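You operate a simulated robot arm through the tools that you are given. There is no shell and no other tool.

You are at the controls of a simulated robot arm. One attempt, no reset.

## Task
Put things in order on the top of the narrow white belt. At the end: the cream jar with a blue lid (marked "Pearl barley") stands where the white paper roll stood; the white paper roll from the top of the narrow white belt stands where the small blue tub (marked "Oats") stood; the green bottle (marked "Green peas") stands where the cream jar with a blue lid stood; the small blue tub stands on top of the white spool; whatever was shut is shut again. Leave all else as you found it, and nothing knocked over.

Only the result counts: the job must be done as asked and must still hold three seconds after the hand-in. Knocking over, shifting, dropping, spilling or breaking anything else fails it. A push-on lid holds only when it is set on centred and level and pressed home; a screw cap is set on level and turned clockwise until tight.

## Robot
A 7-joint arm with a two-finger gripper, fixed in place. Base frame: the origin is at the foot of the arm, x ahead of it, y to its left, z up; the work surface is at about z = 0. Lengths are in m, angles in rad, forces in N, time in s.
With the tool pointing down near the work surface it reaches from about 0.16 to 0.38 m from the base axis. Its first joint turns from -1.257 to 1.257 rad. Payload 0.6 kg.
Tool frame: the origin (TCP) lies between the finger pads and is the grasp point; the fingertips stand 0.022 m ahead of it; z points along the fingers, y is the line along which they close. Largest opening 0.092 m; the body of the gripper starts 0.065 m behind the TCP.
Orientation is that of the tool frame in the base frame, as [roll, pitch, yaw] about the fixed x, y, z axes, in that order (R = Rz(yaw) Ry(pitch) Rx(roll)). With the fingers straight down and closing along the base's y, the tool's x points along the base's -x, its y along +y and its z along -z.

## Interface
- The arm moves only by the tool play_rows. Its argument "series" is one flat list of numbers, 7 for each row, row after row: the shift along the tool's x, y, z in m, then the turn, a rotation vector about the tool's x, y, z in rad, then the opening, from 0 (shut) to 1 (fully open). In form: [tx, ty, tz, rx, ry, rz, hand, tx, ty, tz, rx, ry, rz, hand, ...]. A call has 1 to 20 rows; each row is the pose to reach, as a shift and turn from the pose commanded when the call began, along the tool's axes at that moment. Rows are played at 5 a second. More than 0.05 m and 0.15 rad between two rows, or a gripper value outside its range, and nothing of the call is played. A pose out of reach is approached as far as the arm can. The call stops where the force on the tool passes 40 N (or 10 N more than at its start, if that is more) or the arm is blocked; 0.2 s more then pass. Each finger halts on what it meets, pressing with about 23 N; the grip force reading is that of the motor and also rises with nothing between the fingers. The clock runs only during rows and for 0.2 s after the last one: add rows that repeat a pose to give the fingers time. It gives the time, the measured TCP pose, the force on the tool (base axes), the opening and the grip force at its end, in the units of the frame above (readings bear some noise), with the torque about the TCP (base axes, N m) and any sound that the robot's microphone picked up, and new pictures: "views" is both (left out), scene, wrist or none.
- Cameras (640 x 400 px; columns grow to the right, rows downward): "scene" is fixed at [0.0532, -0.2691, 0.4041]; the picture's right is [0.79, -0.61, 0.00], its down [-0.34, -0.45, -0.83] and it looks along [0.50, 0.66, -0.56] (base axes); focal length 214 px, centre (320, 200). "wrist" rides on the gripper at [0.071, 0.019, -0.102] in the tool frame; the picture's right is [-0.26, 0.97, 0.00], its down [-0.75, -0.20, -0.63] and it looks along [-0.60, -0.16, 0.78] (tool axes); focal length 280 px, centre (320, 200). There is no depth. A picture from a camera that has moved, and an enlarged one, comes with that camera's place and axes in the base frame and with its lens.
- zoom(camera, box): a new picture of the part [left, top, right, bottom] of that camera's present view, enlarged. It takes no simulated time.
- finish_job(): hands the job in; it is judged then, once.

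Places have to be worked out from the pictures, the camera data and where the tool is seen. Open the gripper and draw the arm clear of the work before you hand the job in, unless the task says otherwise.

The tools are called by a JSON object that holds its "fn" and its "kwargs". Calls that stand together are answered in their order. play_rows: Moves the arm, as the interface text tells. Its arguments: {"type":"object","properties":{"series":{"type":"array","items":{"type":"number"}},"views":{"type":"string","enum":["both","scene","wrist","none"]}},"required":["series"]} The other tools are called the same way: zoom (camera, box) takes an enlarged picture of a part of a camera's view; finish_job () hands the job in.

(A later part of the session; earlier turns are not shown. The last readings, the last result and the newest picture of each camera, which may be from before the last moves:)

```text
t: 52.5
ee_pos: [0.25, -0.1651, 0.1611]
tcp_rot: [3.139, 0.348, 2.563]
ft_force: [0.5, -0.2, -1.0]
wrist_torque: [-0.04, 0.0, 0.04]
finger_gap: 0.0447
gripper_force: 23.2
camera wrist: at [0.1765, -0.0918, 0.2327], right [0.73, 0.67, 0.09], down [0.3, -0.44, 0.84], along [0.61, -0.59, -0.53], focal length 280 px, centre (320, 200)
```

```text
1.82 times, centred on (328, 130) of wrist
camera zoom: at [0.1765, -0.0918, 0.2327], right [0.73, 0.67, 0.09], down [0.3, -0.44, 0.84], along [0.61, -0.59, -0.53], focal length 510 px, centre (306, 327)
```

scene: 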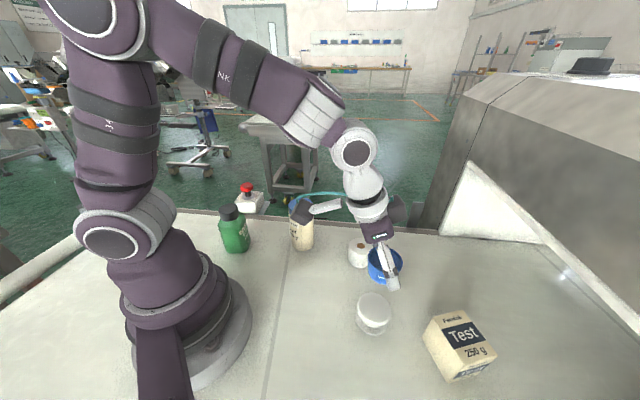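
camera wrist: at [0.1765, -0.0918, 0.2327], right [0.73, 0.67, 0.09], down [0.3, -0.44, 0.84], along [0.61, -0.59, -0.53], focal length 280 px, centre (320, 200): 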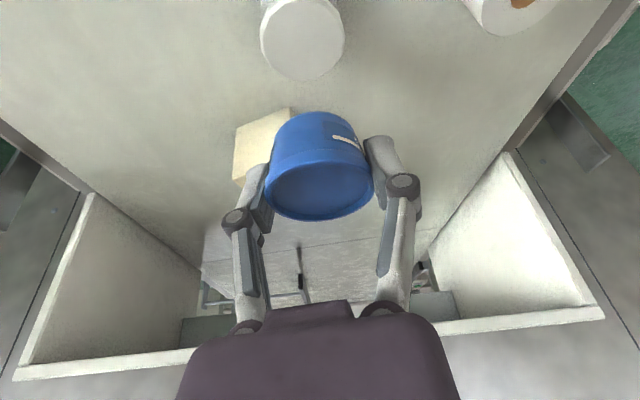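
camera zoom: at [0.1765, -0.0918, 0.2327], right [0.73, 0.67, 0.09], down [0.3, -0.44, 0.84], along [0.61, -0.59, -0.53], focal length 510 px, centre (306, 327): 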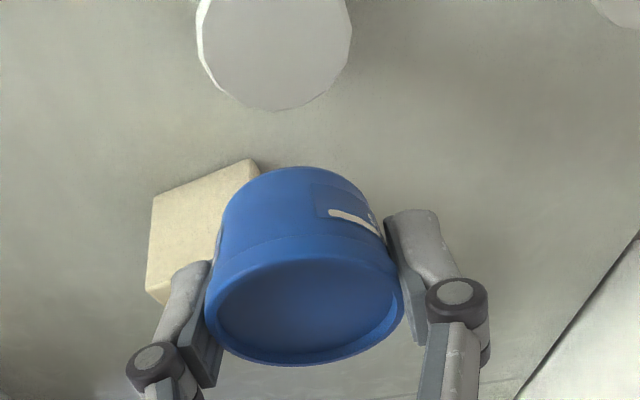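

{"fn": "zoom", "kwargs": {"camera": "scene", "box": [330, 220, 430, 340]}}

{"fn": "zoom", "kwargs": {"camera": "wrist", "box": [230, 0, 358, 80]}}

```text
3.33 times, centred on (380, 280) of scene
camera zoom: at [0.0532, -0.2691, 0.4041], right [0.79, -0.61, 0.0], down [-0.34, -0.45, -0.83], along [0.5, 0.66, -0.56], focal length 715 px, centre (120, -67)
```

zoom: 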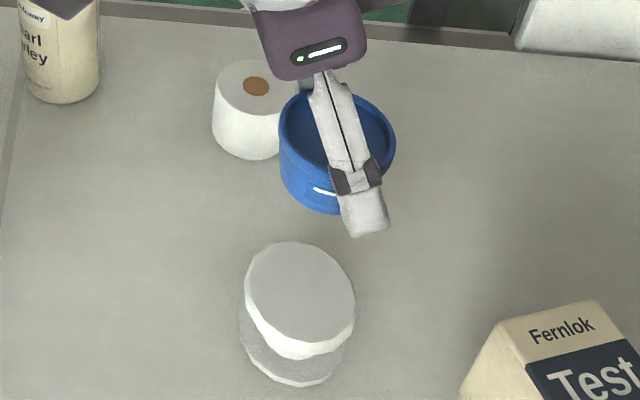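

```text
5.00 times, centred on (294, 40) of wrist
camera zoom: at [0.1765, -0.0918, 0.2327], right [0.73, 0.67, 0.09], down [0.3, -0.44, 0.84], along [0.61, -0.59, -0.53], focal length 1402 px, centre (450, 1000)
```

zoom: 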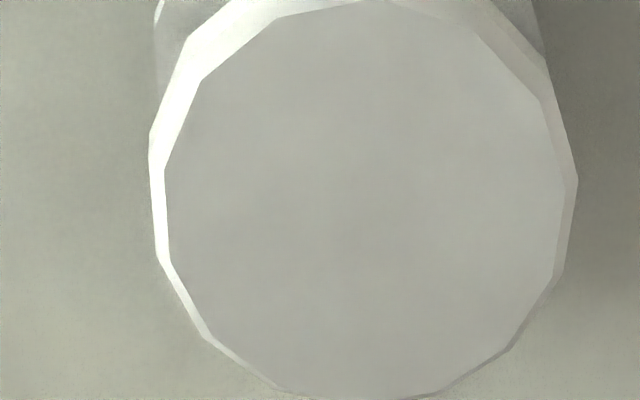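

The spool top centre works out at (0.250, -0.1655), height ≈ 0.041, top about 55 mm wide. I'll lower the tub to about 2 mm above it, with a 1 mm correction.

{"fn": "play_rows", "kwargs": {"series": [0.0095, -0.0002, 0.028, 0, 0, 0, 0, 0.019, -0.0004, 0.055, 0, 0, 0, 0, 0.0265, -0.0004, 0.076, 0, 0, 0, 0, 0.0299, -0.0004, 0.0859, 0, 0, 0, 0, 0.0299, -0.0004, 0.0859, 0, 0, 0, 0], "views": "both"}}

{"fn": "zoom", "kwargs": {"camera": "scene", "box": [330, 260, 430, 360]}}

{"fn": "zoom", "kwargs": {"camera": "wrist", "box": [200, 60, 456, 240]}}

```text
t: 53.7
ee_pos: [0.2517, -0.1657, 0.0698]
tcp_rot: [3.14, 0.349, 2.562]
ft_force: [0.4, 0.5, -0.4]
wrist_torque: [0.01, -0.01, -0.03]
finger_gap: 0.0447
gripper_force: 22.2
camera wrist: at [0.1781, -0.0935, 0.1423], right [0.73, 0.67, 0.09], down [0.3, -0.44, 0.84], along [0.61, -0.59, -0.53], focal length 280 px, centre (320, 200)
```

scene: 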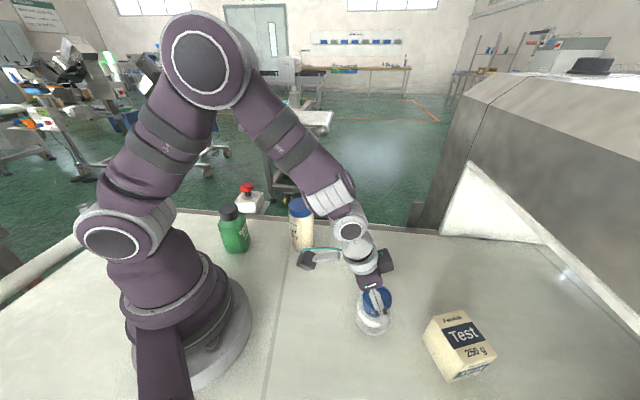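
wrist: 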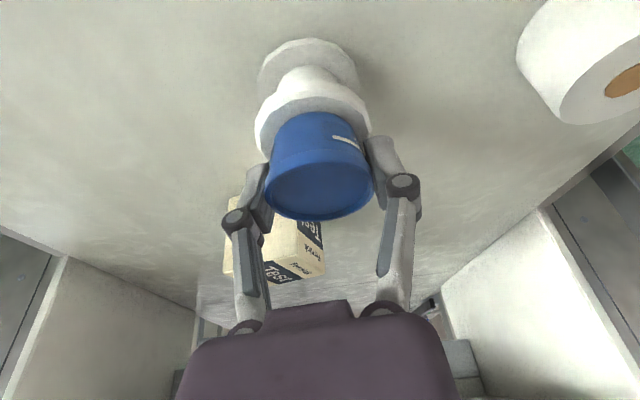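

```text
4.00 times, centred on (380, 310) of scene
camera zoom: at [0.0532, -0.2691, 0.4041], right [0.79, -0.61, 0.0], down [-0.34, -0.45, -0.83], along [0.5, 0.66, -0.56], focal length 858 px, centre (80, -240)
```

zoom: 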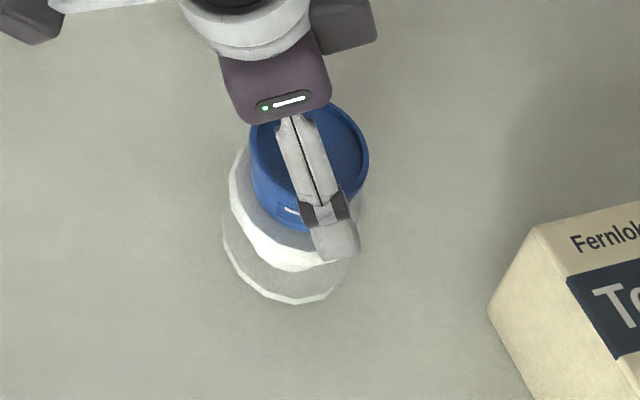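

```text
2.22 times, centred on (328, 150) of wrist
camera zoom: at [0.1781, -0.0935, 0.1423], right [0.73, 0.67, 0.09], down [0.3, -0.44, 0.84], along [0.61, -0.59, -0.53], focal length 623 px, centre (302, 311)
```

zoom: 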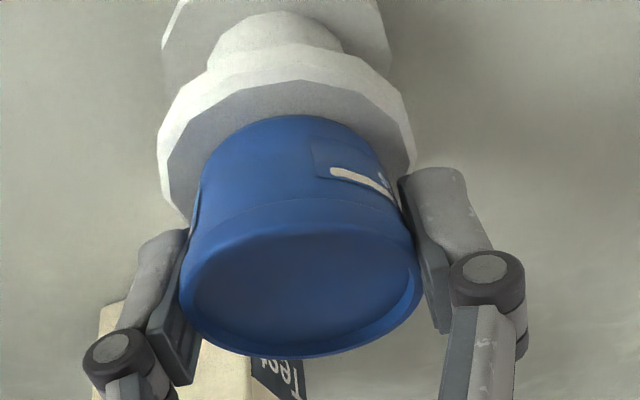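

The tub base is within about 2 mm of the spool's centre. I'll nudge 2 mm outward and 1.5 mm sideways and lower by 2 mm while watching the force.

{"fn": "play_rows", "kwargs": {"series": [-0.0019, -0.0015, 0.0007, 0, 0, 0, 0, -0.0016, -0.0015, 0.0016, 0, 0, 0, 0, -0.0012, -0.0015, 0.0026, 0, 0, 0, 0, -0.0012, -0.0015, 0.0026, 0, 0, 0, 0], "views": "wrist"}}

```text
t: 54.7
ee_pos: [0.2533, -0.169, 0.0689]
tcp_rot: [3.141, 0.35, 2.562]
ft_force: [2.2, -1.8, 15.1]
wrist_torque: [-0.03, -0.04, -0.04]
finger_gap: 0.0448
gripper_force: 23.4
camera wrist: at [0.1793, -0.0957, 0.1405], right [0.73, 0.67, 0.09], down [0.3, -0.44, 0.85], along [0.61, -0.59, -0.53], focal length 280 px, centre (320, 200)
```

wrist: 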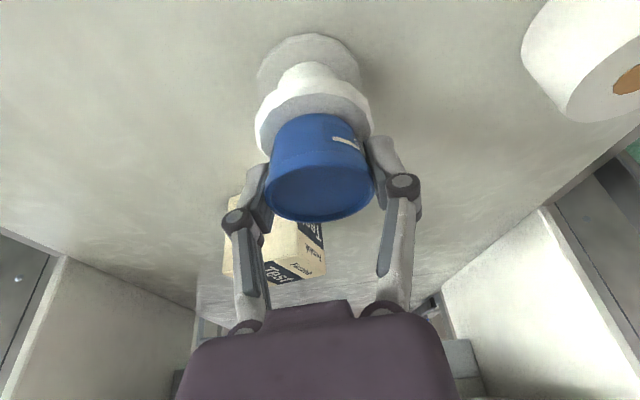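

The tub is resting on the spool (15 N). I'll ease up slightly, then release in small steps.

{"fn": "play_rows", "kwargs": {"series": [-0.0003, 0, -0.0008, 0, 0, 0, 0, -0.0003, 0, -0.0008, 0, 0, 0, 0], "views": "none"}}

{"fn": "play_rows", "kwargs": {"series": [0, 0, 0, 0, 0, 0, 0.5, 0, 0, 0, 0, 0, 0, 0.56, 0, 0, 0, 0, 0, 0, 0.65, 0, 0, 0, 0, 0, 0, 0.75, 0, 0, 0, 0, 0, 0, 0.85, 0, 0, 0, 0, 0, 0, 0.85], "views": "both"}}

{"fn": "zoom", "kwargs": {"camera": "wrist", "box": [200, 20, 456, 240]}}

```text
t: 55.3
ee_pos: [0.2525, -0.1682, 0.0685]
tcp_rot: [3.14, 0.347, 2.562]
ft_force: [0.4, -0.5, 5.9]
wrist_torque: [-0.06, -0.07, 0.02]
finger_gap: 0.0451
gripper_force: 23.2
```

```text
t: 56.7
ee_pos: [0.2525, -0.169, 0.0694]
tcp_rot: [3.139, 0.351, 2.561]
ft_force: [-0.7, 0.0, 1.2]
wrist_torque: [0.03, 0.01, 0.01]
finger_gap: 0.0783
gripper_force: 0.1
camera wrist: at [0.179, -0.0954, 0.141], right [0.73, 0.67, 0.09], down [0.3, -0.44, 0.84], along [0.61, -0.59, -0.53], focal length 280 px, centre (320, 200)
```

scene: 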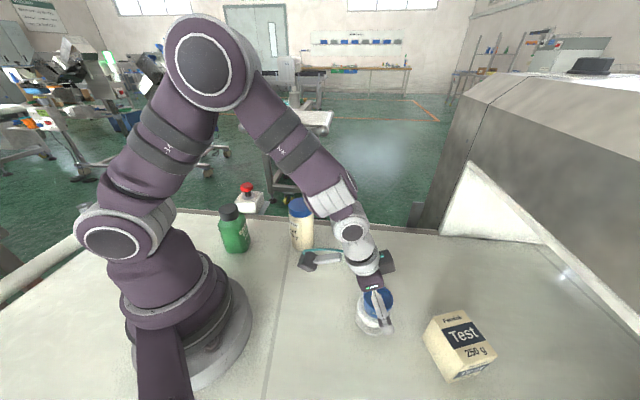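
wrist: 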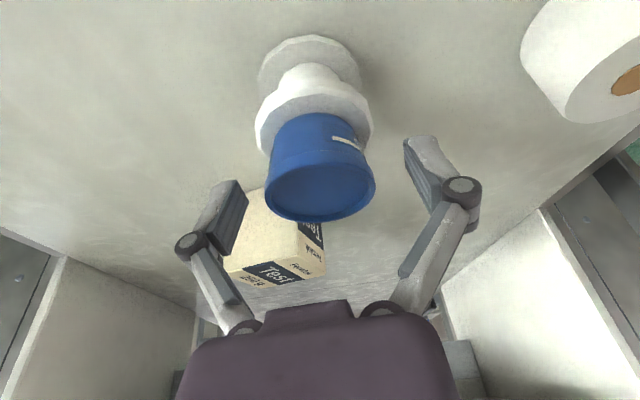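

```text
1.82 times, centred on (328, 130) of wrist
camera zoom: at [0.179, -0.0954, 0.141], right [0.73, 0.67, 0.09], down [0.3, -0.44, 0.84], along [0.61, -0.59, -0.53], focal length 510 px, centre (306, 327)
```

zoom: 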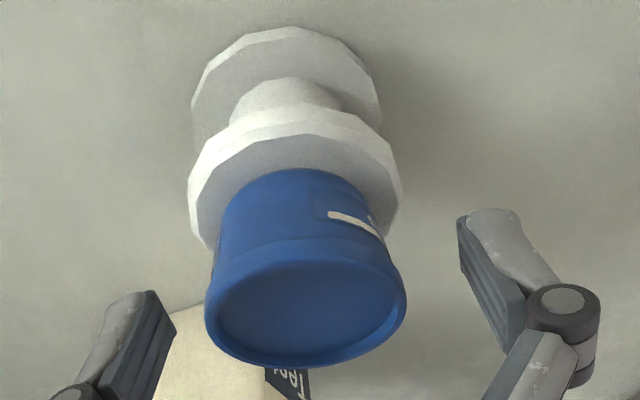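

The tub is standing on the spool. I'll back away along the tool axis, then swing to a tilted hover short of the white roll near (0.339, -0.052).

{"fn": "play_rows", "kwargs": {"series": [0, 0, -0.03, 0, 0, 0, 0.9, 0, 0, -0.065, 0, 0, 0, 1, 0, 0, -0.1, 0, 0, 0, 1, 0.002, 0.033, -0.1, -0.0368, 0, -0.1006, 1, 0.004, 0.066, -0.085, -0.0737, 0, -0.2012, 1, 0.005, 0.099, -0.065, -0.1105, 0, -0.3017, 1, 0.0065, 0.1316, -0.0456, -0.1473, 0, -0.4023, 1, 0.0065, 0.1316, -0.0456, -0.1473, 0, -0.4023, 1], "views": "both"}}

{"fn": "zoom", "kwargs": {"camera": "wrist", "box": [220, 40, 420, 165]}}

{"fn": "zoom", "kwargs": {"camera": "scene", "box": [300, 220, 460, 350]}}

```text
t: 58.5
ee_pos: [0.3065, -0.0471, 0.1098]
tcp_rot: [3.139, 0.35, 2.993]
ft_force: [0.4, -0.5, 0.2]
wrist_torque: [0.01, -0.01, -0.01]
finger_gap: 0.0919
gripper_force: 0.1
camera wrist: at [0.2092, -0.0119, 0.1814], right [0.39, 0.92, 0.09], down [0.46, -0.28, 0.84], along [0.8, -0.29, -0.53], focal length 280 px, centre (320, 200)
```

scene: 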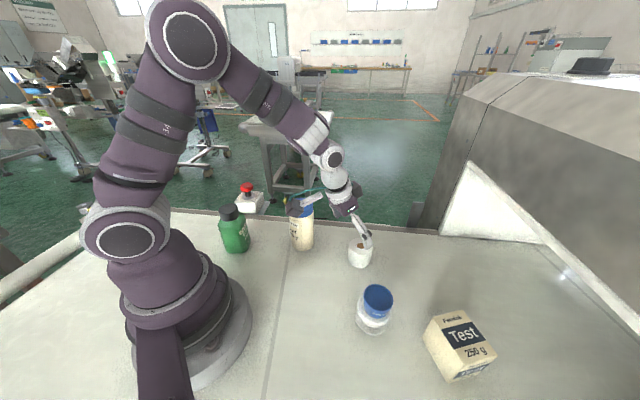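
wrist: 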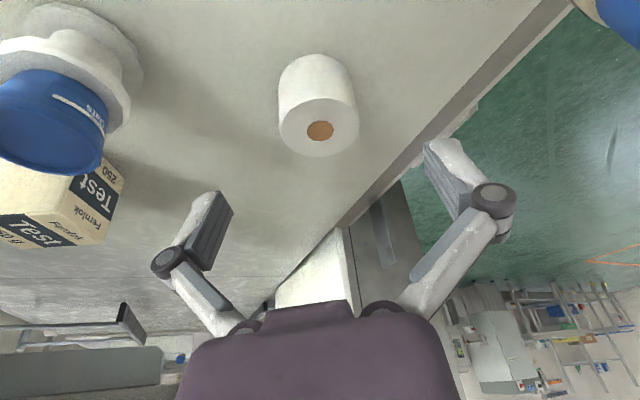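

```text
3.20 times, centred on (320, 102) of wrist
camera zoom: at [0.2092, -0.0119, 0.1814], right [0.39, 0.92, 0.09], down [0.46, -0.28, 0.84], along [0.8, -0.29, -0.53], focal length 897 px, centre (320, 512)
```

zoom: 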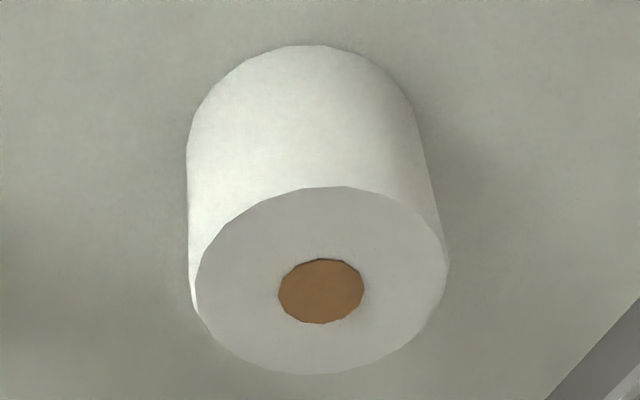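

```text
3.08 times, centred on (380, 285) of scene
camera zoom: at [0.0532, -0.2691, 0.4041], right [0.79, -0.61, 0.0], down [-0.34, -0.45, -0.83], along [0.5, 0.66, -0.56], focal length 660 px, centre (135, -62)
```

zoom: 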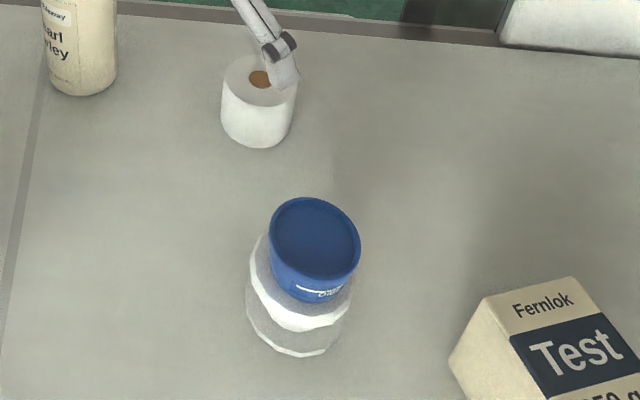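

The tub sits well on the spool. The roll's centre is at about (0.339, -0.0535), radius 0.027; I'll approach along the tool axis to grasp height.

{"fn": "play_rows", "kwargs": {"series": [-0.0003, -0.0008, 0.025, 0, 0, 0, 1, -0.0005, -0.0015, 0.05, 0, 0, 0, 1, -0.0007, -0.0022, 0.07, 0, 0, 0, 1, -0.0008, -0.0022, 0.083, 0, 0, 0, 1, -0.0008, -0.0022, 0.09, 0, 0, 0, 1, -0.0008, -0.0022, 0.09, 0, 0, 0, 1], "views": "wrist"}}

{"fn": "zoom", "kwargs": {"camera": "wrist", "box": [140, 80, 540, 330]}}

```text
t: 59.9
ee_pos: [0.3376, -0.0531, 0.0248]
tcp_rot: [3.138, 0.348, 2.99]
ft_force: [0.5, -1.0, -0.3]
wrist_torque: [0.02, -0.03, 0.04]
finger_gap: 0.0918
gripper_force: 0.1
camera wrist: at [0.2406, -0.0176, 0.0971], right [0.39, 0.92, 0.09], down [0.46, -0.28, 0.84], along [0.8, -0.29, -0.53], focal length 280 px, centre (320, 200)
```

wrist: 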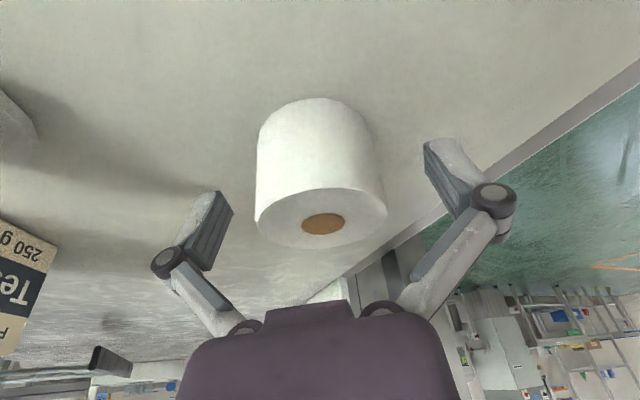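

```text
1.60 times, centred on (340, 205) of wrist
camera zoom: at [0.2406, -0.0176, 0.0971], right [0.39, 0.92, 0.09], down [0.46, -0.28, 0.84], along [0.8, -0.29, -0.53], focal length 449 px, centre (288, 192)
```

zoom: 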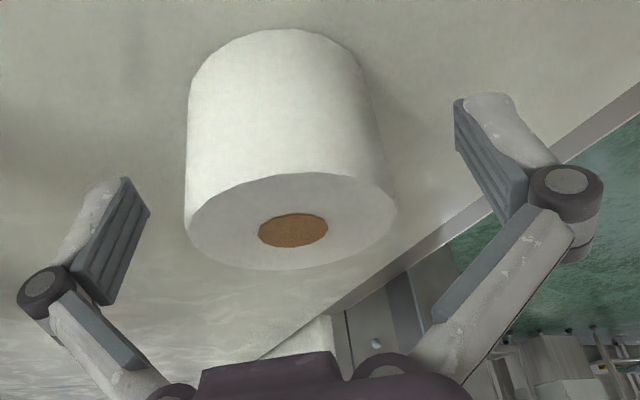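

The roll is centred between the fingers (within about 1 mm), so I'll close on it and test a slow lift.

{"fn": "play_rows", "kwargs": {"series": [0, 0, 0, 0, 0, 0, 0.8, 0, 0, 0, 0, 0, 0, 0.65, 0, 0, 0, 0, 0, 0, 0.5, 0, 0, 0, 0, 0, 0, 0.3, 0, 0, 0, 0, 0, 0, 0, 0, 0, 0, 0, 0, 0, 0, 0, 0, 0, 0, 0, 0, 0], "views": "wrist"}}

{"fn": "zoom", "kwargs": {"camera": "scene", "box": [300, 220, 460, 350]}}

```text
t: 61.5
ee_pos: [0.3381, -0.0531, 0.025]
tcp_rot: [3.14, 0.348, 2.989]
ft_force: [-0.8, 0.2, 4.7]
wrist_torque: [0.03, 0.05, -0.02]
finger_gap: 0.0527
gripper_force: 23.4
camera wrist: at [0.2406, -0.0177, 0.0973], right [0.39, 0.92, 0.09], down [0.46, -0.28, 0.84], along [0.8, -0.29, -0.53], focal length 280 px, centre (320, 200)
```

wrist: 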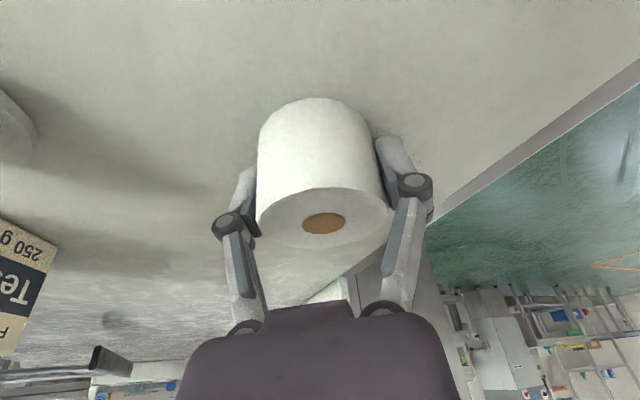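

```text
3.08 times, centred on (380, 285) of scene
camera zoom: at [0.0532, -0.2691, 0.4041], right [0.79, -0.61, 0.0], down [-0.34, -0.45, -0.83], along [0.5, 0.66, -0.56], focal length 660 px, centre (135, -62)
```

zoom: 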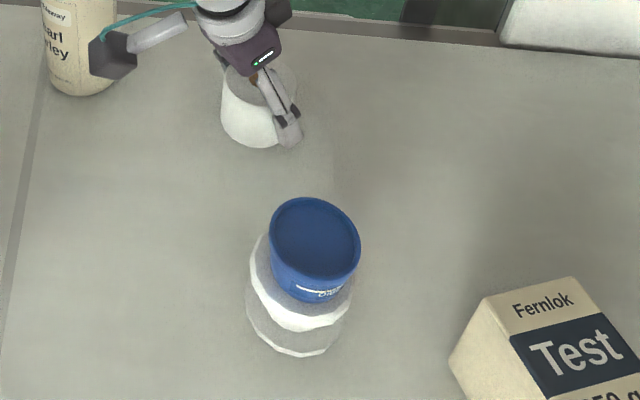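

Gripped at gap 0.0527. I'll do a slow vertical lift to check the hold.

{"fn": "play_rows", "kwargs": {"series": [-0.0007, 0, -0.0019, 0, 0, 0, 0, -0.0017, 0, -0.0047, 0, 0, 0, 0, -0.0034, 0, -0.0094, 0, 0, 0, 0, -0.0051, 0, -0.0141, 0, 0, 0, 0, -0.0085, 0, -0.0235, 0, 0, 0, 0, -0.0085, 0, -0.0235, 0, 0, 0, 0], "views": "both"}}

{"fn": "zoom", "kwargs": {"camera": "scene", "box": [300, 200, 460, 350]}}

```text
t: 62.9
ee_pos: [0.3363, -0.054, 0.051]
tcp_rot: [3.139, 0.349, 2.989]
ft_force: [0.3, -0.4, 0.1]
wrist_torque: [0.02, -0.02, -0.02]
finger_gap: 0.053
gripper_force: 22.9
camera wrist: at [0.2404, -0.0177, 0.1222], right [0.39, 0.92, 0.09], down [0.46, -0.28, 0.84], along [0.8, -0.29, -0.53], focal length 280 px, centre (320, 200)
```

scene: 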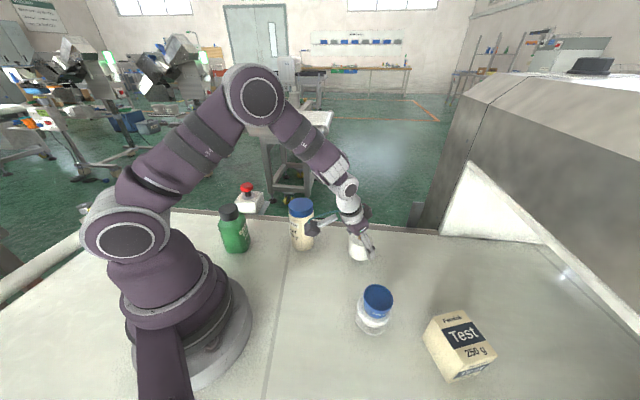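
wrist: 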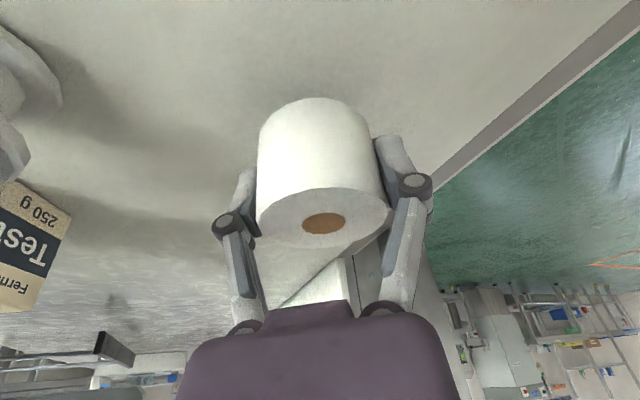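

```text
2.67 times, centred on (380, 275) of scene
camera zoom: at [0.0532, -0.2691, 0.4041], right [0.79, -0.61, 0.0], down [-0.34, -0.45, -0.83], along [0.5, 0.66, -0.56], focal length 572 px, centre (160, 0)
```

zoom: 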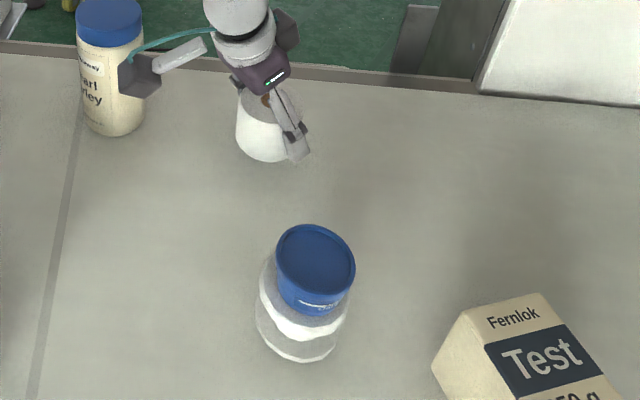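

The roll is held firmly. I'll lift it to z ≈ 0.155 and carry it on an arc over the spool and box, keeping the tilt, to the hover short of the tub's old place.

{"fn": "play_rows", "kwargs": {"series": [-0.0115, 0, -0.0384, 0, 0, 0, 0, -0.0234, -0.0007, -0.0767, 0, 0, 0, 0, -0.0299, -0.0019, -0.0998, 0, 0, 0, 0, -0.0284, -0.0437, -0.1003, 0.043, 0, 0.1181, 0, -0.0215, -0.0846, -0.1028, 0.0859, 0, 0.2361, 0, -0.0099, -0.1245, -0.107, 0.1289, 0, 0.3542, 0, 0.0054, -0.1632, -0.1126, 0.1719, 0, 0.4722, 0, 0.0228, -0.2015, -0.119, 0.2149, 0, 0.5903, 0, 0.0454, -0.2426, -0.1112, 0.2578, 0, 0.7083, 0, 0.0593, -0.2638, -0.1054, 0.2793, 0, 0.7674, 0, 0.0732, -0.285, -0.0996, 0.3008, 0, 0.8264, 0, 0.0732, -0.285, -0.0996, 0.3008, 0, 0.8264, 0], "views": "both"}}

```text
t: 65.5
ee_pos: [0.193, -0.321, 0.1199]
tcp_rot: [3.138, 0.347, 2.111]
ft_force: [0.0, -0.3, -1.2]
wrist_torque: [0.02, -0.02, -0.01]
finger_gap: 0.0529
gripper_force: 23.0
camera wrist: at [0.1584, -0.2221, 0.1909], right [0.95, 0.28, 0.09], down [0.08, -0.53, 0.84], along [0.29, -0.8, -0.53], focal length 280 px, centre (320, 200)
```

scene: 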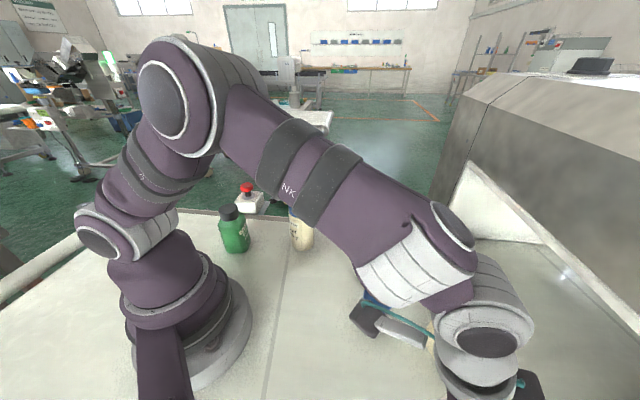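
wrist: 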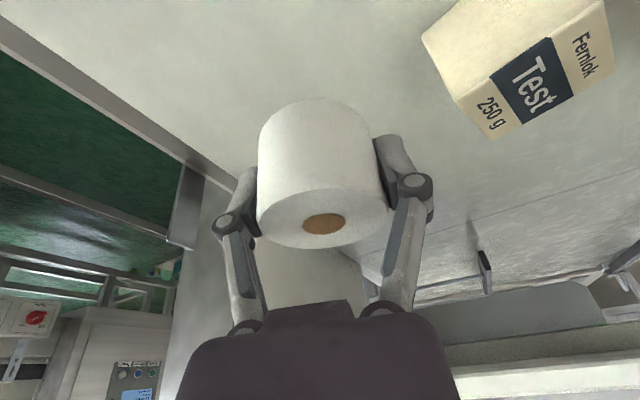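

At the hover. The target TCP is (0.2089, -0.3494), so I'll approach along the tool axis to leave the roll about 2 mm above the surface.

{"fn": "play_rows", "kwargs": {"series": [0.0002, -0.0003, 0.025, 0, 0, 0, 0, 0.0004, -0.0006, 0.05, 0, 0, 0, 0, 0.0006, -0.001, 0.075, 0, 0, 0, 0, 0.0008, -0.001, 0.09, 0, 0, 0, 0, 0.0008, -0.001, 0.098, 0, 0, 0, 0, 0.0008, -0.001, 0.098, 0, 0, 0, 0], "views": "wrist"}}

```text
t: 66.9
ee_pos: [0.2097, -0.3475, 0.0257]
tcp_rot: [3.139, 0.347, 2.11]
ft_force: [-0.1, -0.3, -0.7]
wrist_torque: [0.01, 0.0, -0.03]
finger_gap: 0.0527
gripper_force: 22.8
camera wrist: at [0.1743, -0.2499, 0.0976], right [0.95, 0.29, 0.09], down [0.08, -0.53, 0.84], along [0.29, -0.8, -0.53], focal length 280 px, centre (320, 200)
```

wrist: 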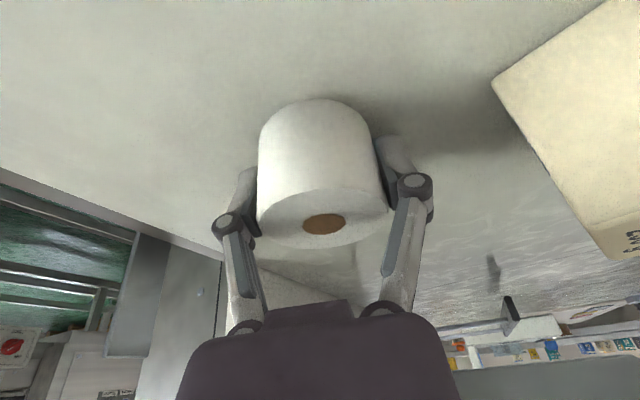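

About half a millimetre above the surface. I'll apply a millimetre-level correction and touch down.

{"fn": "play_rows", "kwargs": {"series": [-0.0009, -0.0012, 0.0003, 0, 0, 0, 0, -0.0006, -0.0012, 0.0012, 0, 0, 0, 0, -0.0004, -0.0012, 0.0018, 0, 0, 0, 0, -0.0004, -0.0012, 0.0018, 0, 0, 0, 0], "views": "none"}}

```text
t: 67.9
ee_pos: [0.2091, -0.3495, 0.0256]
tcp_rot: [3.14, 0.349, 2.11]
ft_force: [4.7, -1.9, 16.3]
wrist_torque: [-0.03, -0.15, 0.02]
finger_gap: 0.0527
gripper_force: 23.4
```

Touchdown at (0.2091, -0.3495). I'll ease up slightly and release with a limited opening so the box isn't touched.

{"fn": "play_rows", "kwargs": {"series": [-0.0003, 0, -0.0008, 0, 0, 0, 0, -0.0003, 0, -0.0008, 0, 0, 0, 0.58, -0.0003, 0, -0.0008, 0, 0, 0, 0.64, -0.0003, 0, -0.0008, 0, 0, 0, 0.72, -0.0003, 0, -0.0008, 0, 0, 0, 0.82, -0.0003, 0, -0.0008, 0, 0, 0, 0.82], "views": "wrist"}}

{"fn": "zoom", "kwargs": {"camera": "wrist", "box": [140, 80, 540, 330]}}

```text
t: 69.3
ee_pos: [0.2082, -0.3491, 0.0254]
tcp_rot: [3.141, 0.348, 2.109]
ft_force: [0.2, -0.3, -0.2]
wrist_torque: [0.01, 0.01, -0.01]
finger_gap: 0.0756
gripper_force: 0.0
camera wrist: at [0.1731, -0.2512, 0.0973], right [0.95, 0.29, 0.09], down [0.08, -0.53, 0.84], along [0.29, -0.8, -0.53], focal length 280 px, centre (320, 200)
```

wrist: 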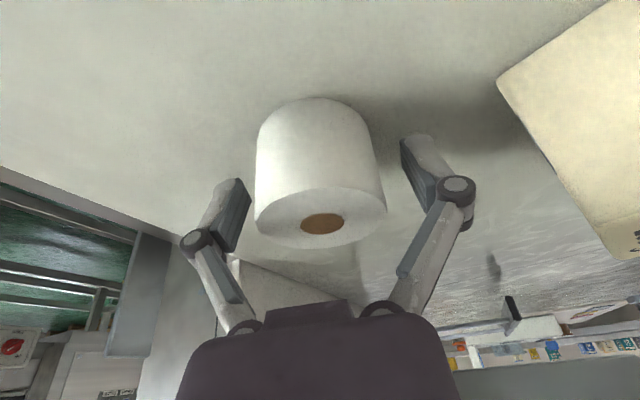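

```text
1.60 times, centred on (340, 205) of wrist
camera zoom: at [0.1731, -0.2512, 0.0973], right [0.95, 0.29, 0.09], down [0.08, -0.53, 0.84], along [0.29, -0.8, -0.53], focal length 449 px, centre (288, 192)
```

zoom: 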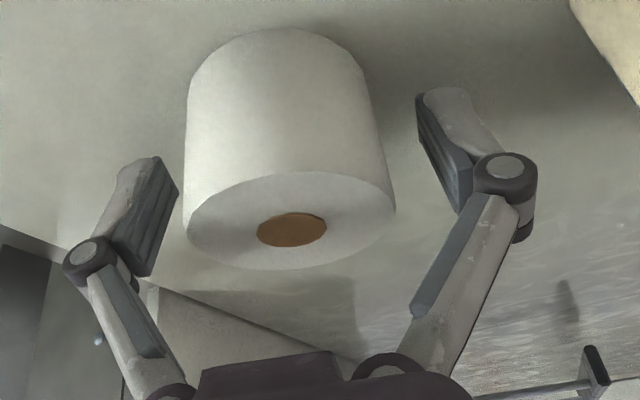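

The roll stands free in the tub's old place. I'll back out along the tool axis and bring the hand back to vertical at z ≈ 0.21.

{"fn": "play_rows", "kwargs": {"series": [0, 0, -0.03, 0, 0, 0, 0.82, 0, 0, -0.065, 0, 0, 0, 0.82, 0, 0, -0.1, 0, 0, 0, 0.9, 0.0061, 0, -0.1299, 0, 0.116, 0, 1, 0.0146, 0, -0.1649, 0, 0.232, 0, 1, 0.0215, 0, -0.2046, 0, 0.348, 0, 1, 0.0215, 0, -0.2046, 0, 0.348, 0, 1], "views": "both"}}

{"fn": "zoom", "kwargs": {"camera": "wrist", "box": [240, 40, 496, 200]}}

```text
t: 70.9
ee_pos: [0.1612, -0.2725, 0.2119]
tcp_rot: [3.139, 0.001, 2.11]
ft_force: [-0.2, 1.3, 0.6]
wrist_torque: [0.0, -0.02, -0.01]
finger_gap: 0.0918
gripper_force: 0.1
camera wrist: at [0.1422, -0.1998, 0.3137], right [0.96, 0.27, 0.0], down [0.21, -0.75, 0.62], along [0.17, -0.6, -0.78], focal length 280 px, centre (320, 200)
```

scene: 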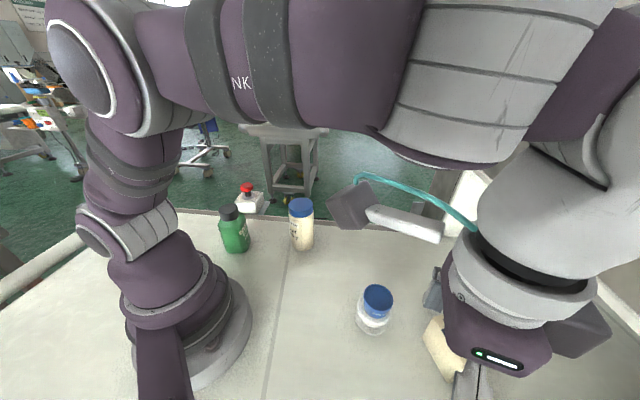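
wrist: 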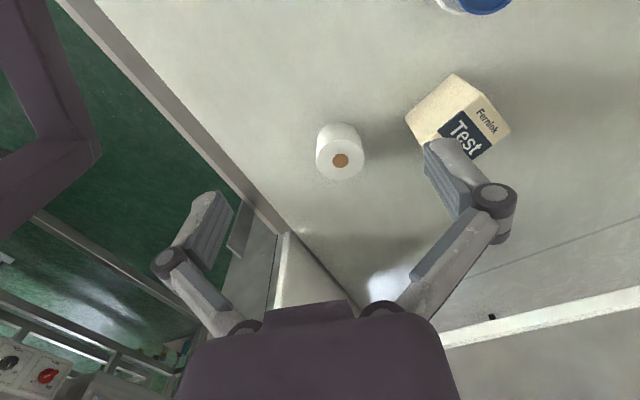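

```text
2.50 times, centred on (368, 120) of wrist
camera zoom: at [0.1422, -0.1998, 0.3137], right [0.96, 0.27, 0.0], down [0.21, -0.75, 0.62], along [0.17, -0.6, -0.78], focal length 701 px, centre (200, 400)
```

zoom: 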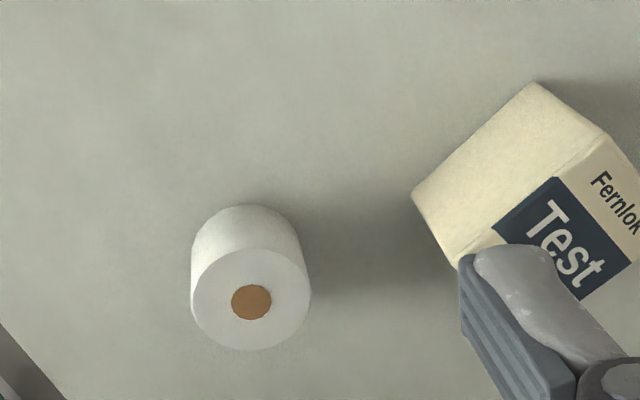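

The roll reads at (0.2075, -0.349), where the tub was. Now I'll swing along an arc to above the parked jar at (0.259, 0.070).

{"fn": "play_rows", "kwargs": {"series": [0.0073, 0.0405, 0, 0, 0, -0.1295, 1, 0.0197, 0.079, 0, 0, 0, -0.259, 1, 0.0367, 0.115, 0, 0, 0, -0.3885, 1, 0.058, 0.1479, 0, 0, 0, -0.518, 1, 0.0831, 0.1773, 0, 0, 0, -0.6475, 1, 0.1114, 0.2026, 0, 0, 0, -0.777, 1, 0.1423, 0.2236, 0, 0, 0, -0.9065, 1, 0.175, 0.2402, 0, 0, 0, -1.036, 1, 0.2091, 0.252, 0, 0, 0, -1.1655, 1, 0.2437, 0.2596, 0, 0, 0, -1.295, 1, 0.2437, 0.2596, 0, 0, 0, -1.295, 1], "views": "both"}}

{"fn": "zoom", "kwargs": {"camera": "wrist", "box": [240, 20, 400, 170]}}

```text
t: 73.3
ee_pos: [0.2607, 0.0713, 0.2111]
tcp_rot: [3.139, 0.001, -2.878]
ft_force: [0.8, 0.1, -0.3]
wrist_torque: [-0.02, 0.03, -0.02]
finger_gap: 0.092
gripper_force: 0.0
camera wrist: at [0.1868, 0.0722, 0.313], right [0.0, 1.0, 0.0], down [0.78, 0.0, 0.63], along [0.63, 0.0, -0.78], focal length 280 px, centre (320, 200)
```

scene: 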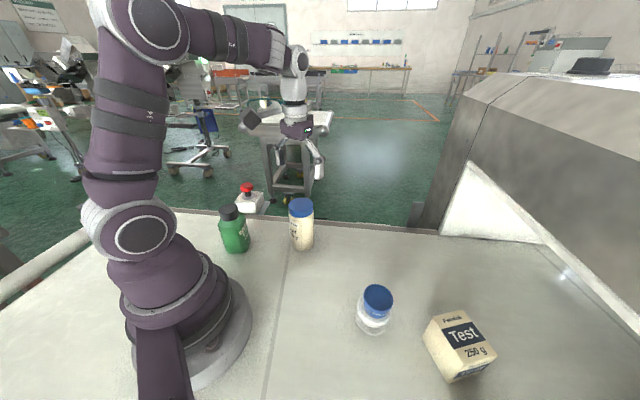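
wrist: 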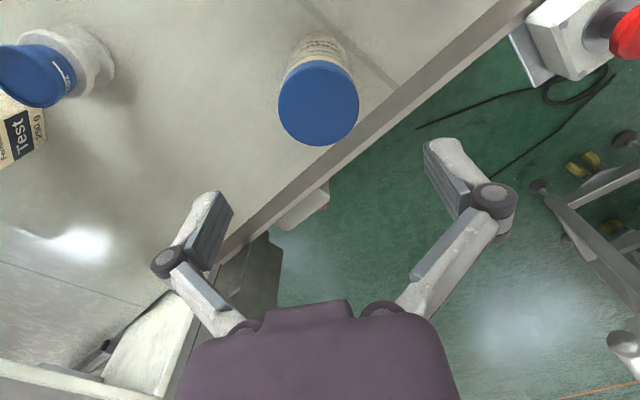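

```text
2.67 times, centred on (320, 95) of wrist
camera zoom: at [0.1868, 0.0722, 0.313], right [0.0, 1.0, 0.0], down [0.78, 0.0, 0.63], along [0.63, 0.0, -0.78], focal length 748 px, centre (320, 480)
```

zoom: 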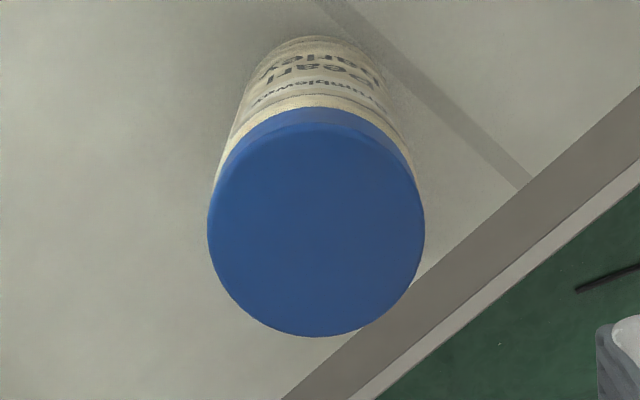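

The parked jar is centred about 3 mm inboard of the TCP. I'll correct that, descend to the same grip height that worked before (z ≈ 0.102), and close.

{"fn": "play_rows", "kwargs": {"series": [0.0015, 0, 0.03, 0, 0, 0, 1, 0.0028, 0, 0.06, 0, 0, 0, 1, 0.0028, 0, 0.09, 0, 0, 0, 1, 0.0028, 0, 0.1092, 0, 0, 0, 1, 0.0028, 0, 0.1092, 0, 0, 0, 0.8, 0.0028, 0, 0.1092, 0, 0, 0, 0.65, 0.0028, 0, 0.1092, 0, 0, 0, 0.5, 0.0028, 0, 0.1092, 0, 0, 0, 0.2, 0.0028, 0, 0.1092, 0, 0, 0, 0, 0.0028, 0, 0.1092, 0, 0, 0, 0, 0.0028, 0, 0.1092, 0, 0, 0, 0], "views": "wrist"}}

{"fn": "play_rows", "kwargs": {"series": [0, 0, -0.002, 0, 0, 0, 0, 0, 0, -0.004, 0, 0, 0, 0, 0, 0, -0.006, 0, 0, 0, 0, 0, 0, -0.009, 0, 0, 0, 0, 0, 0, -0.009, 0, 0, 0, 0], "views": "both"}}

```text
t: 75.7
ee_pos: [0.2567, 0.0701, 0.1004]
tcp_rot: [3.14, 0.003, -2.876]
ft_force: [-0.4, 0.3, 0.3]
wrist_torque: [-0.01, 0.0, 0.0]
finger_gap: 0.0558
gripper_force: 22.6
camera wrist: at [0.1837, 0.0712, 0.2032], right [0.0, 1.0, 0.0], down [0.78, 0.0, 0.63], along [0.63, 0.0, -0.78], focal length 280 px, centre (320, 200)
```

wrist: 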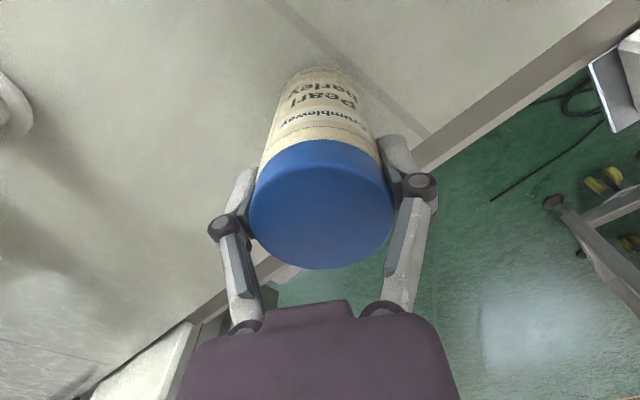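

```text
t: 76.9
ee_pos: [0.2568, 0.0692, 0.1105]
tcp_rot: [3.141, 0.003, -2.875]
ft_force: [0.2, 0.8, -2.6]
wrist_torque: [-0.02, 0.0, 0.02]
finger_gap: 0.0554
gripper_force: 23.0
camera wrist: at [0.1834, 0.0712, 0.2126], right [0.0, 1.0, 0.0], down [0.78, 0.0, 0.63], along [0.63, 0.0, -0.78], focal length 280 px, centre (320, 200)
```

scene: 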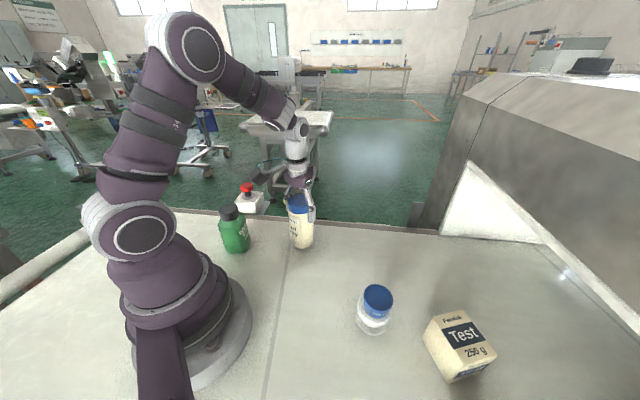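
wrist: 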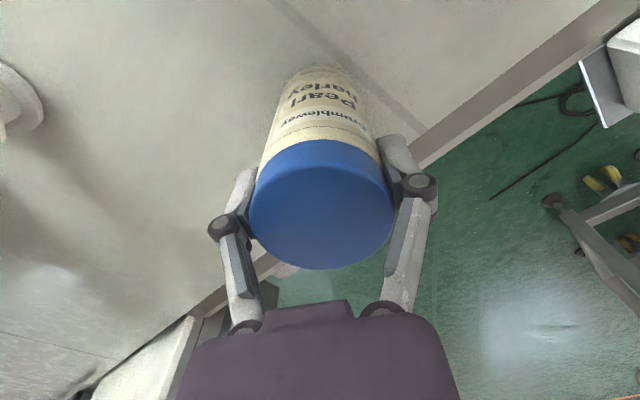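

The jar is held with about 3 N of load. I'll lift it and carry it to above the roll's old place (0.3377, -0.0531).

{"fn": "play_rows", "kwargs": {"series": [0, 0, -0.015, 0, 0, 0, 0, 0, 0, -0.035, 0, 0, 0, 0, 0, 0, -0.055, 0, 0, 0, 0, -0.0112, -0.0346, -0.055, 0, 0, 0.106, 0, -0.0223, -0.0692, -0.055, 0, 0, 0.2115, 0, -0.0335, -0.1037, -0.055, 0, 0, 0.317, 0, -0.0446, -0.1383, -0.055, 0, 0, 0.423, 0, -0.0446, -0.1383, -0.055, 0, 0, 0.423, 0], "views": "both"}}

```text
t: 78.7
ee_pos: [0.3364, -0.0533, 0.1659]
tcp_rot: [3.139, 0.001, 2.985]
ft_force: [0.3, 0.8, -2.4]
wrist_torque: [0.0, -0.03, -0.02]
finger_gap: 0.0554
gripper_force: 23.0
camera wrist: at [0.2699, -0.0214, 0.268], right [0.41, 0.91, 0.0], down [0.71, -0.32, 0.62], along [0.57, -0.26, -0.78], focal length 280 px, centre (320, 200)
```

scene: 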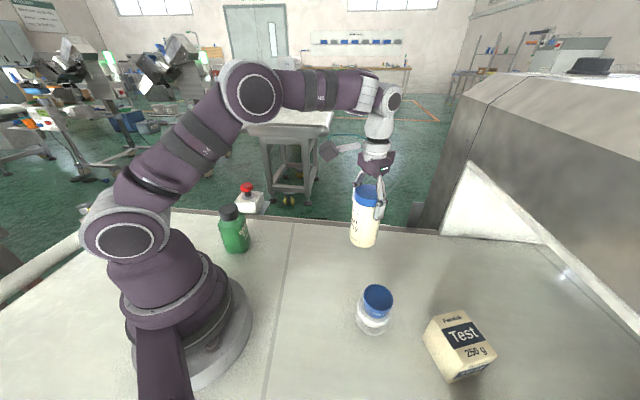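
wrist: 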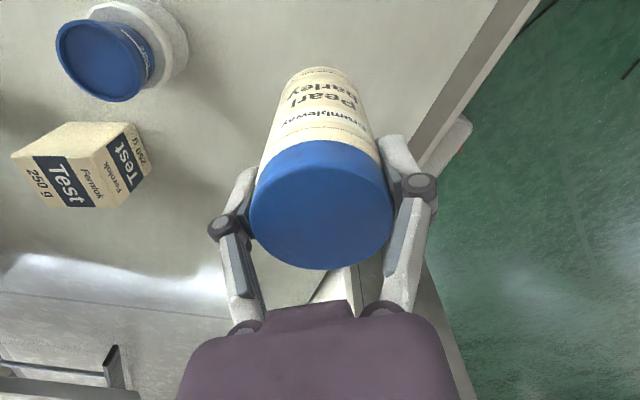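

Above the roll's old place. I'll lower the jar to just above the surface.

{"fn": "play_rows", "kwargs": {"series": [0, 0, 0.02, 0, 0, 0, 0, 0, 0, 0.04, 0, 0, 0, 0, 0, 0, 0.053, 0, 0, 0, 0, 0, 0, 0.06, 0, 0, 0, 0, 0, 0, 0.0635, 0, 0, 0, 0, 0, 0, 0.0635, 0, 0, 0, 0], "views": "both"}}

{"fn": "zoom", "kwargs": {"camera": "scene", "box": [310, 160, 438, 270]}}

```text
t: 80.1
ee_pos: [0.3355, -0.0526, 0.1017]
tcp_rot: [-3.142, -0.001, 2.982]
ft_force: [0.1, 1.0, -2.4]
wrist_torque: [-0.01, -0.01, -0.04]
finger_gap: 0.0554
gripper_force: 22.8
camera wrist: at [0.2693, -0.021, 0.2045], right [0.41, 0.91, 0.0], down [0.71, -0.32, 0.63], along [0.57, -0.26, -0.78], focal length 280 px, centre (320, 200)
```

scene: 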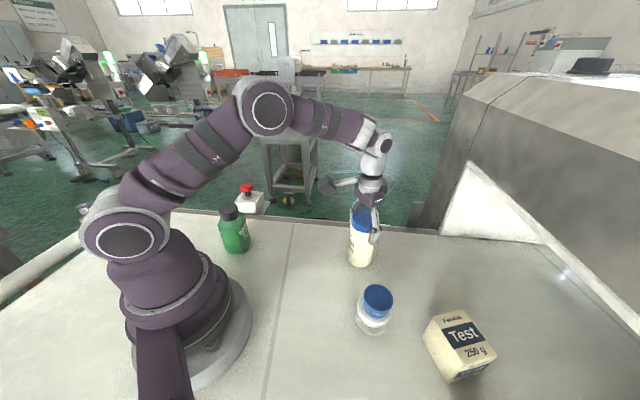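
wrist: 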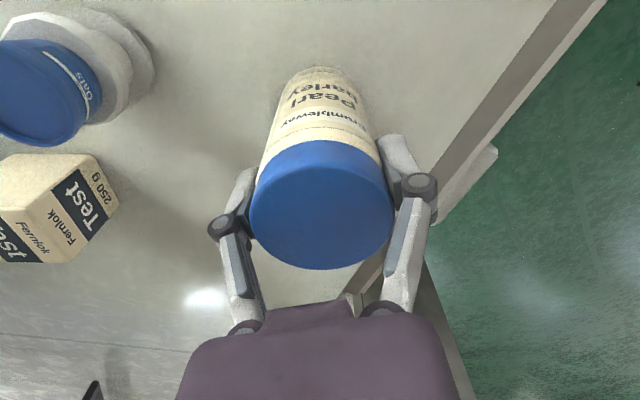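

```text
3.64 times, centred on (374, 215) of scene
camera zoom: at [0.0532, -0.2691, 0.4041], right [0.79, -0.61, 0.0], down [-0.34, -0.45, -0.83], along [0.5, 0.66, -0.56], focal length 780 px, centre (124, 146)
```

zoom: 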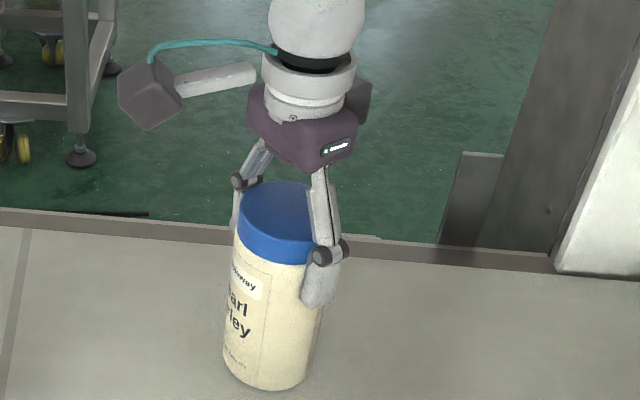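

The jar's base lines up in the scene view with where the roll's base was. I'll step down until it touches.

{"fn": "play_rows", "kwargs": {"series": [0, 0, 0.0008, 0, 0, 0, 0, 0, 0, 0.0016, 0, 0, 0, 0, 0, 0, 0.0016, 0, 0, 0, 0], "views": "none"}}

```text
t: 80.9
ee_pos: [0.3363, -0.0526, 0.1017]
tcp_rot: [3.138, 0.002, 2.984]
ft_force: [-3.5, 0.2, 9.0]
wrist_torque: [0.17, 0.18, 0.0]
finger_gap: 0.0557
gripper_force: 22.9
```

Contact at 9 N with the TCP at (0.3363, -0.0526). I'll ease up a touch, open gradually, and rise straight up.

{"fn": "play_rows", "kwargs": {"series": [0, 0, -0.0006, 0, 0, 0, 0, 0, 0, -0.0006, 0, 0, 0, 0.62, 0, 0, -0.0006, 0, 0, 0, 0.7, 0, 0, -0.0006, 0, 0, 0, 0.85, 0, 0, -0.0006, 0, 0, 0, 1, 0, 0, -0.0006, 0, 0, 0, 1, 0, 0, -0.02, 0, 0, 0, 1, 0, 0, -0.05, 0, 0, 0, 1, 0, 0, -0.085, 0, 0, 0, 1, 0, 0, -0.085, 0, 0, 0, 1], "views": "both"}}

{"fn": "zoom", "kwargs": {"camera": "scene", "box": [310, 160, 438, 270]}}

{"fn": "zoom", "kwargs": {"camera": "wrist", "box": [240, 20, 400, 170]}}

```text
t: 83.1
ee_pos: [0.3355, -0.0525, 0.1863]
tcp_rot: [3.139, 0.001, 2.983]
ft_force: [0.2, 0.4, 0.4]
wrist_torque: [0.02, 0.03, 0.02]
finger_gap: 0.0921
gripper_force: 0.0
camera wrist: at [0.2689, -0.0207, 0.2879], right [0.41, 0.91, 0.0], down [0.71, -0.32, 0.63], along [0.57, -0.26, -0.78], focal length 280 px, centre (320, 200)
```

scene: 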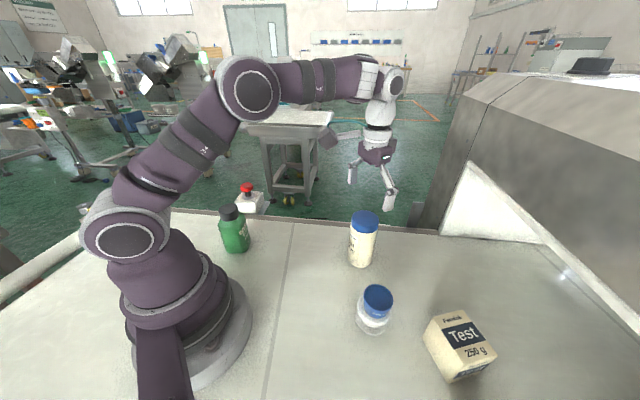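
wrist: 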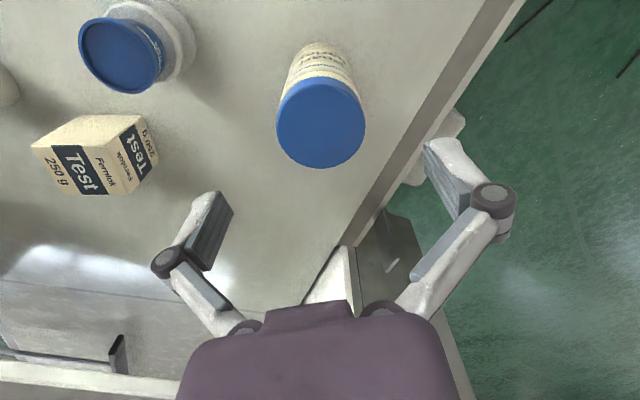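

```text
3.64 times, centred on (374, 215) of scene
camera zoom: at [0.0532, -0.2691, 0.4041], right [0.79, -0.61, 0.0], down [-0.34, -0.45, -0.83], along [0.5, 0.66, -0.56], focal length 780 px, centre (124, 146)
```

zoom: 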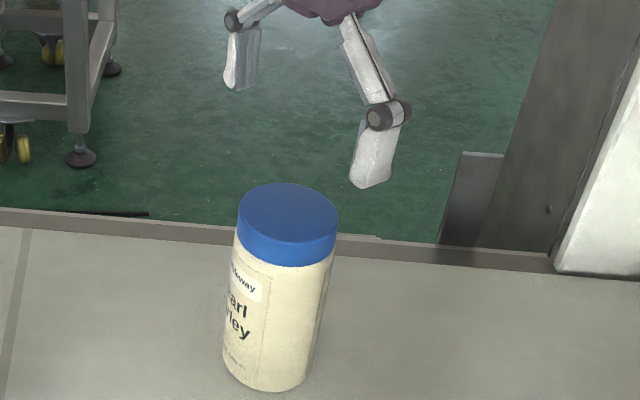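

```text
2.67 times, centred on (320, 95) of wrist
camera zoom: at [0.2689, -0.0207, 0.2879], right [0.41, 0.91, 0.0], down [0.71, -0.32, 0.63], along [0.57, -0.26, -0.78], focal length 748 px, centre (320, 480)
```

zoom: 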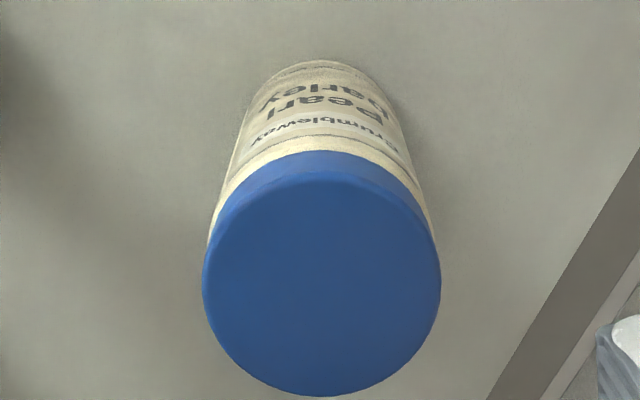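

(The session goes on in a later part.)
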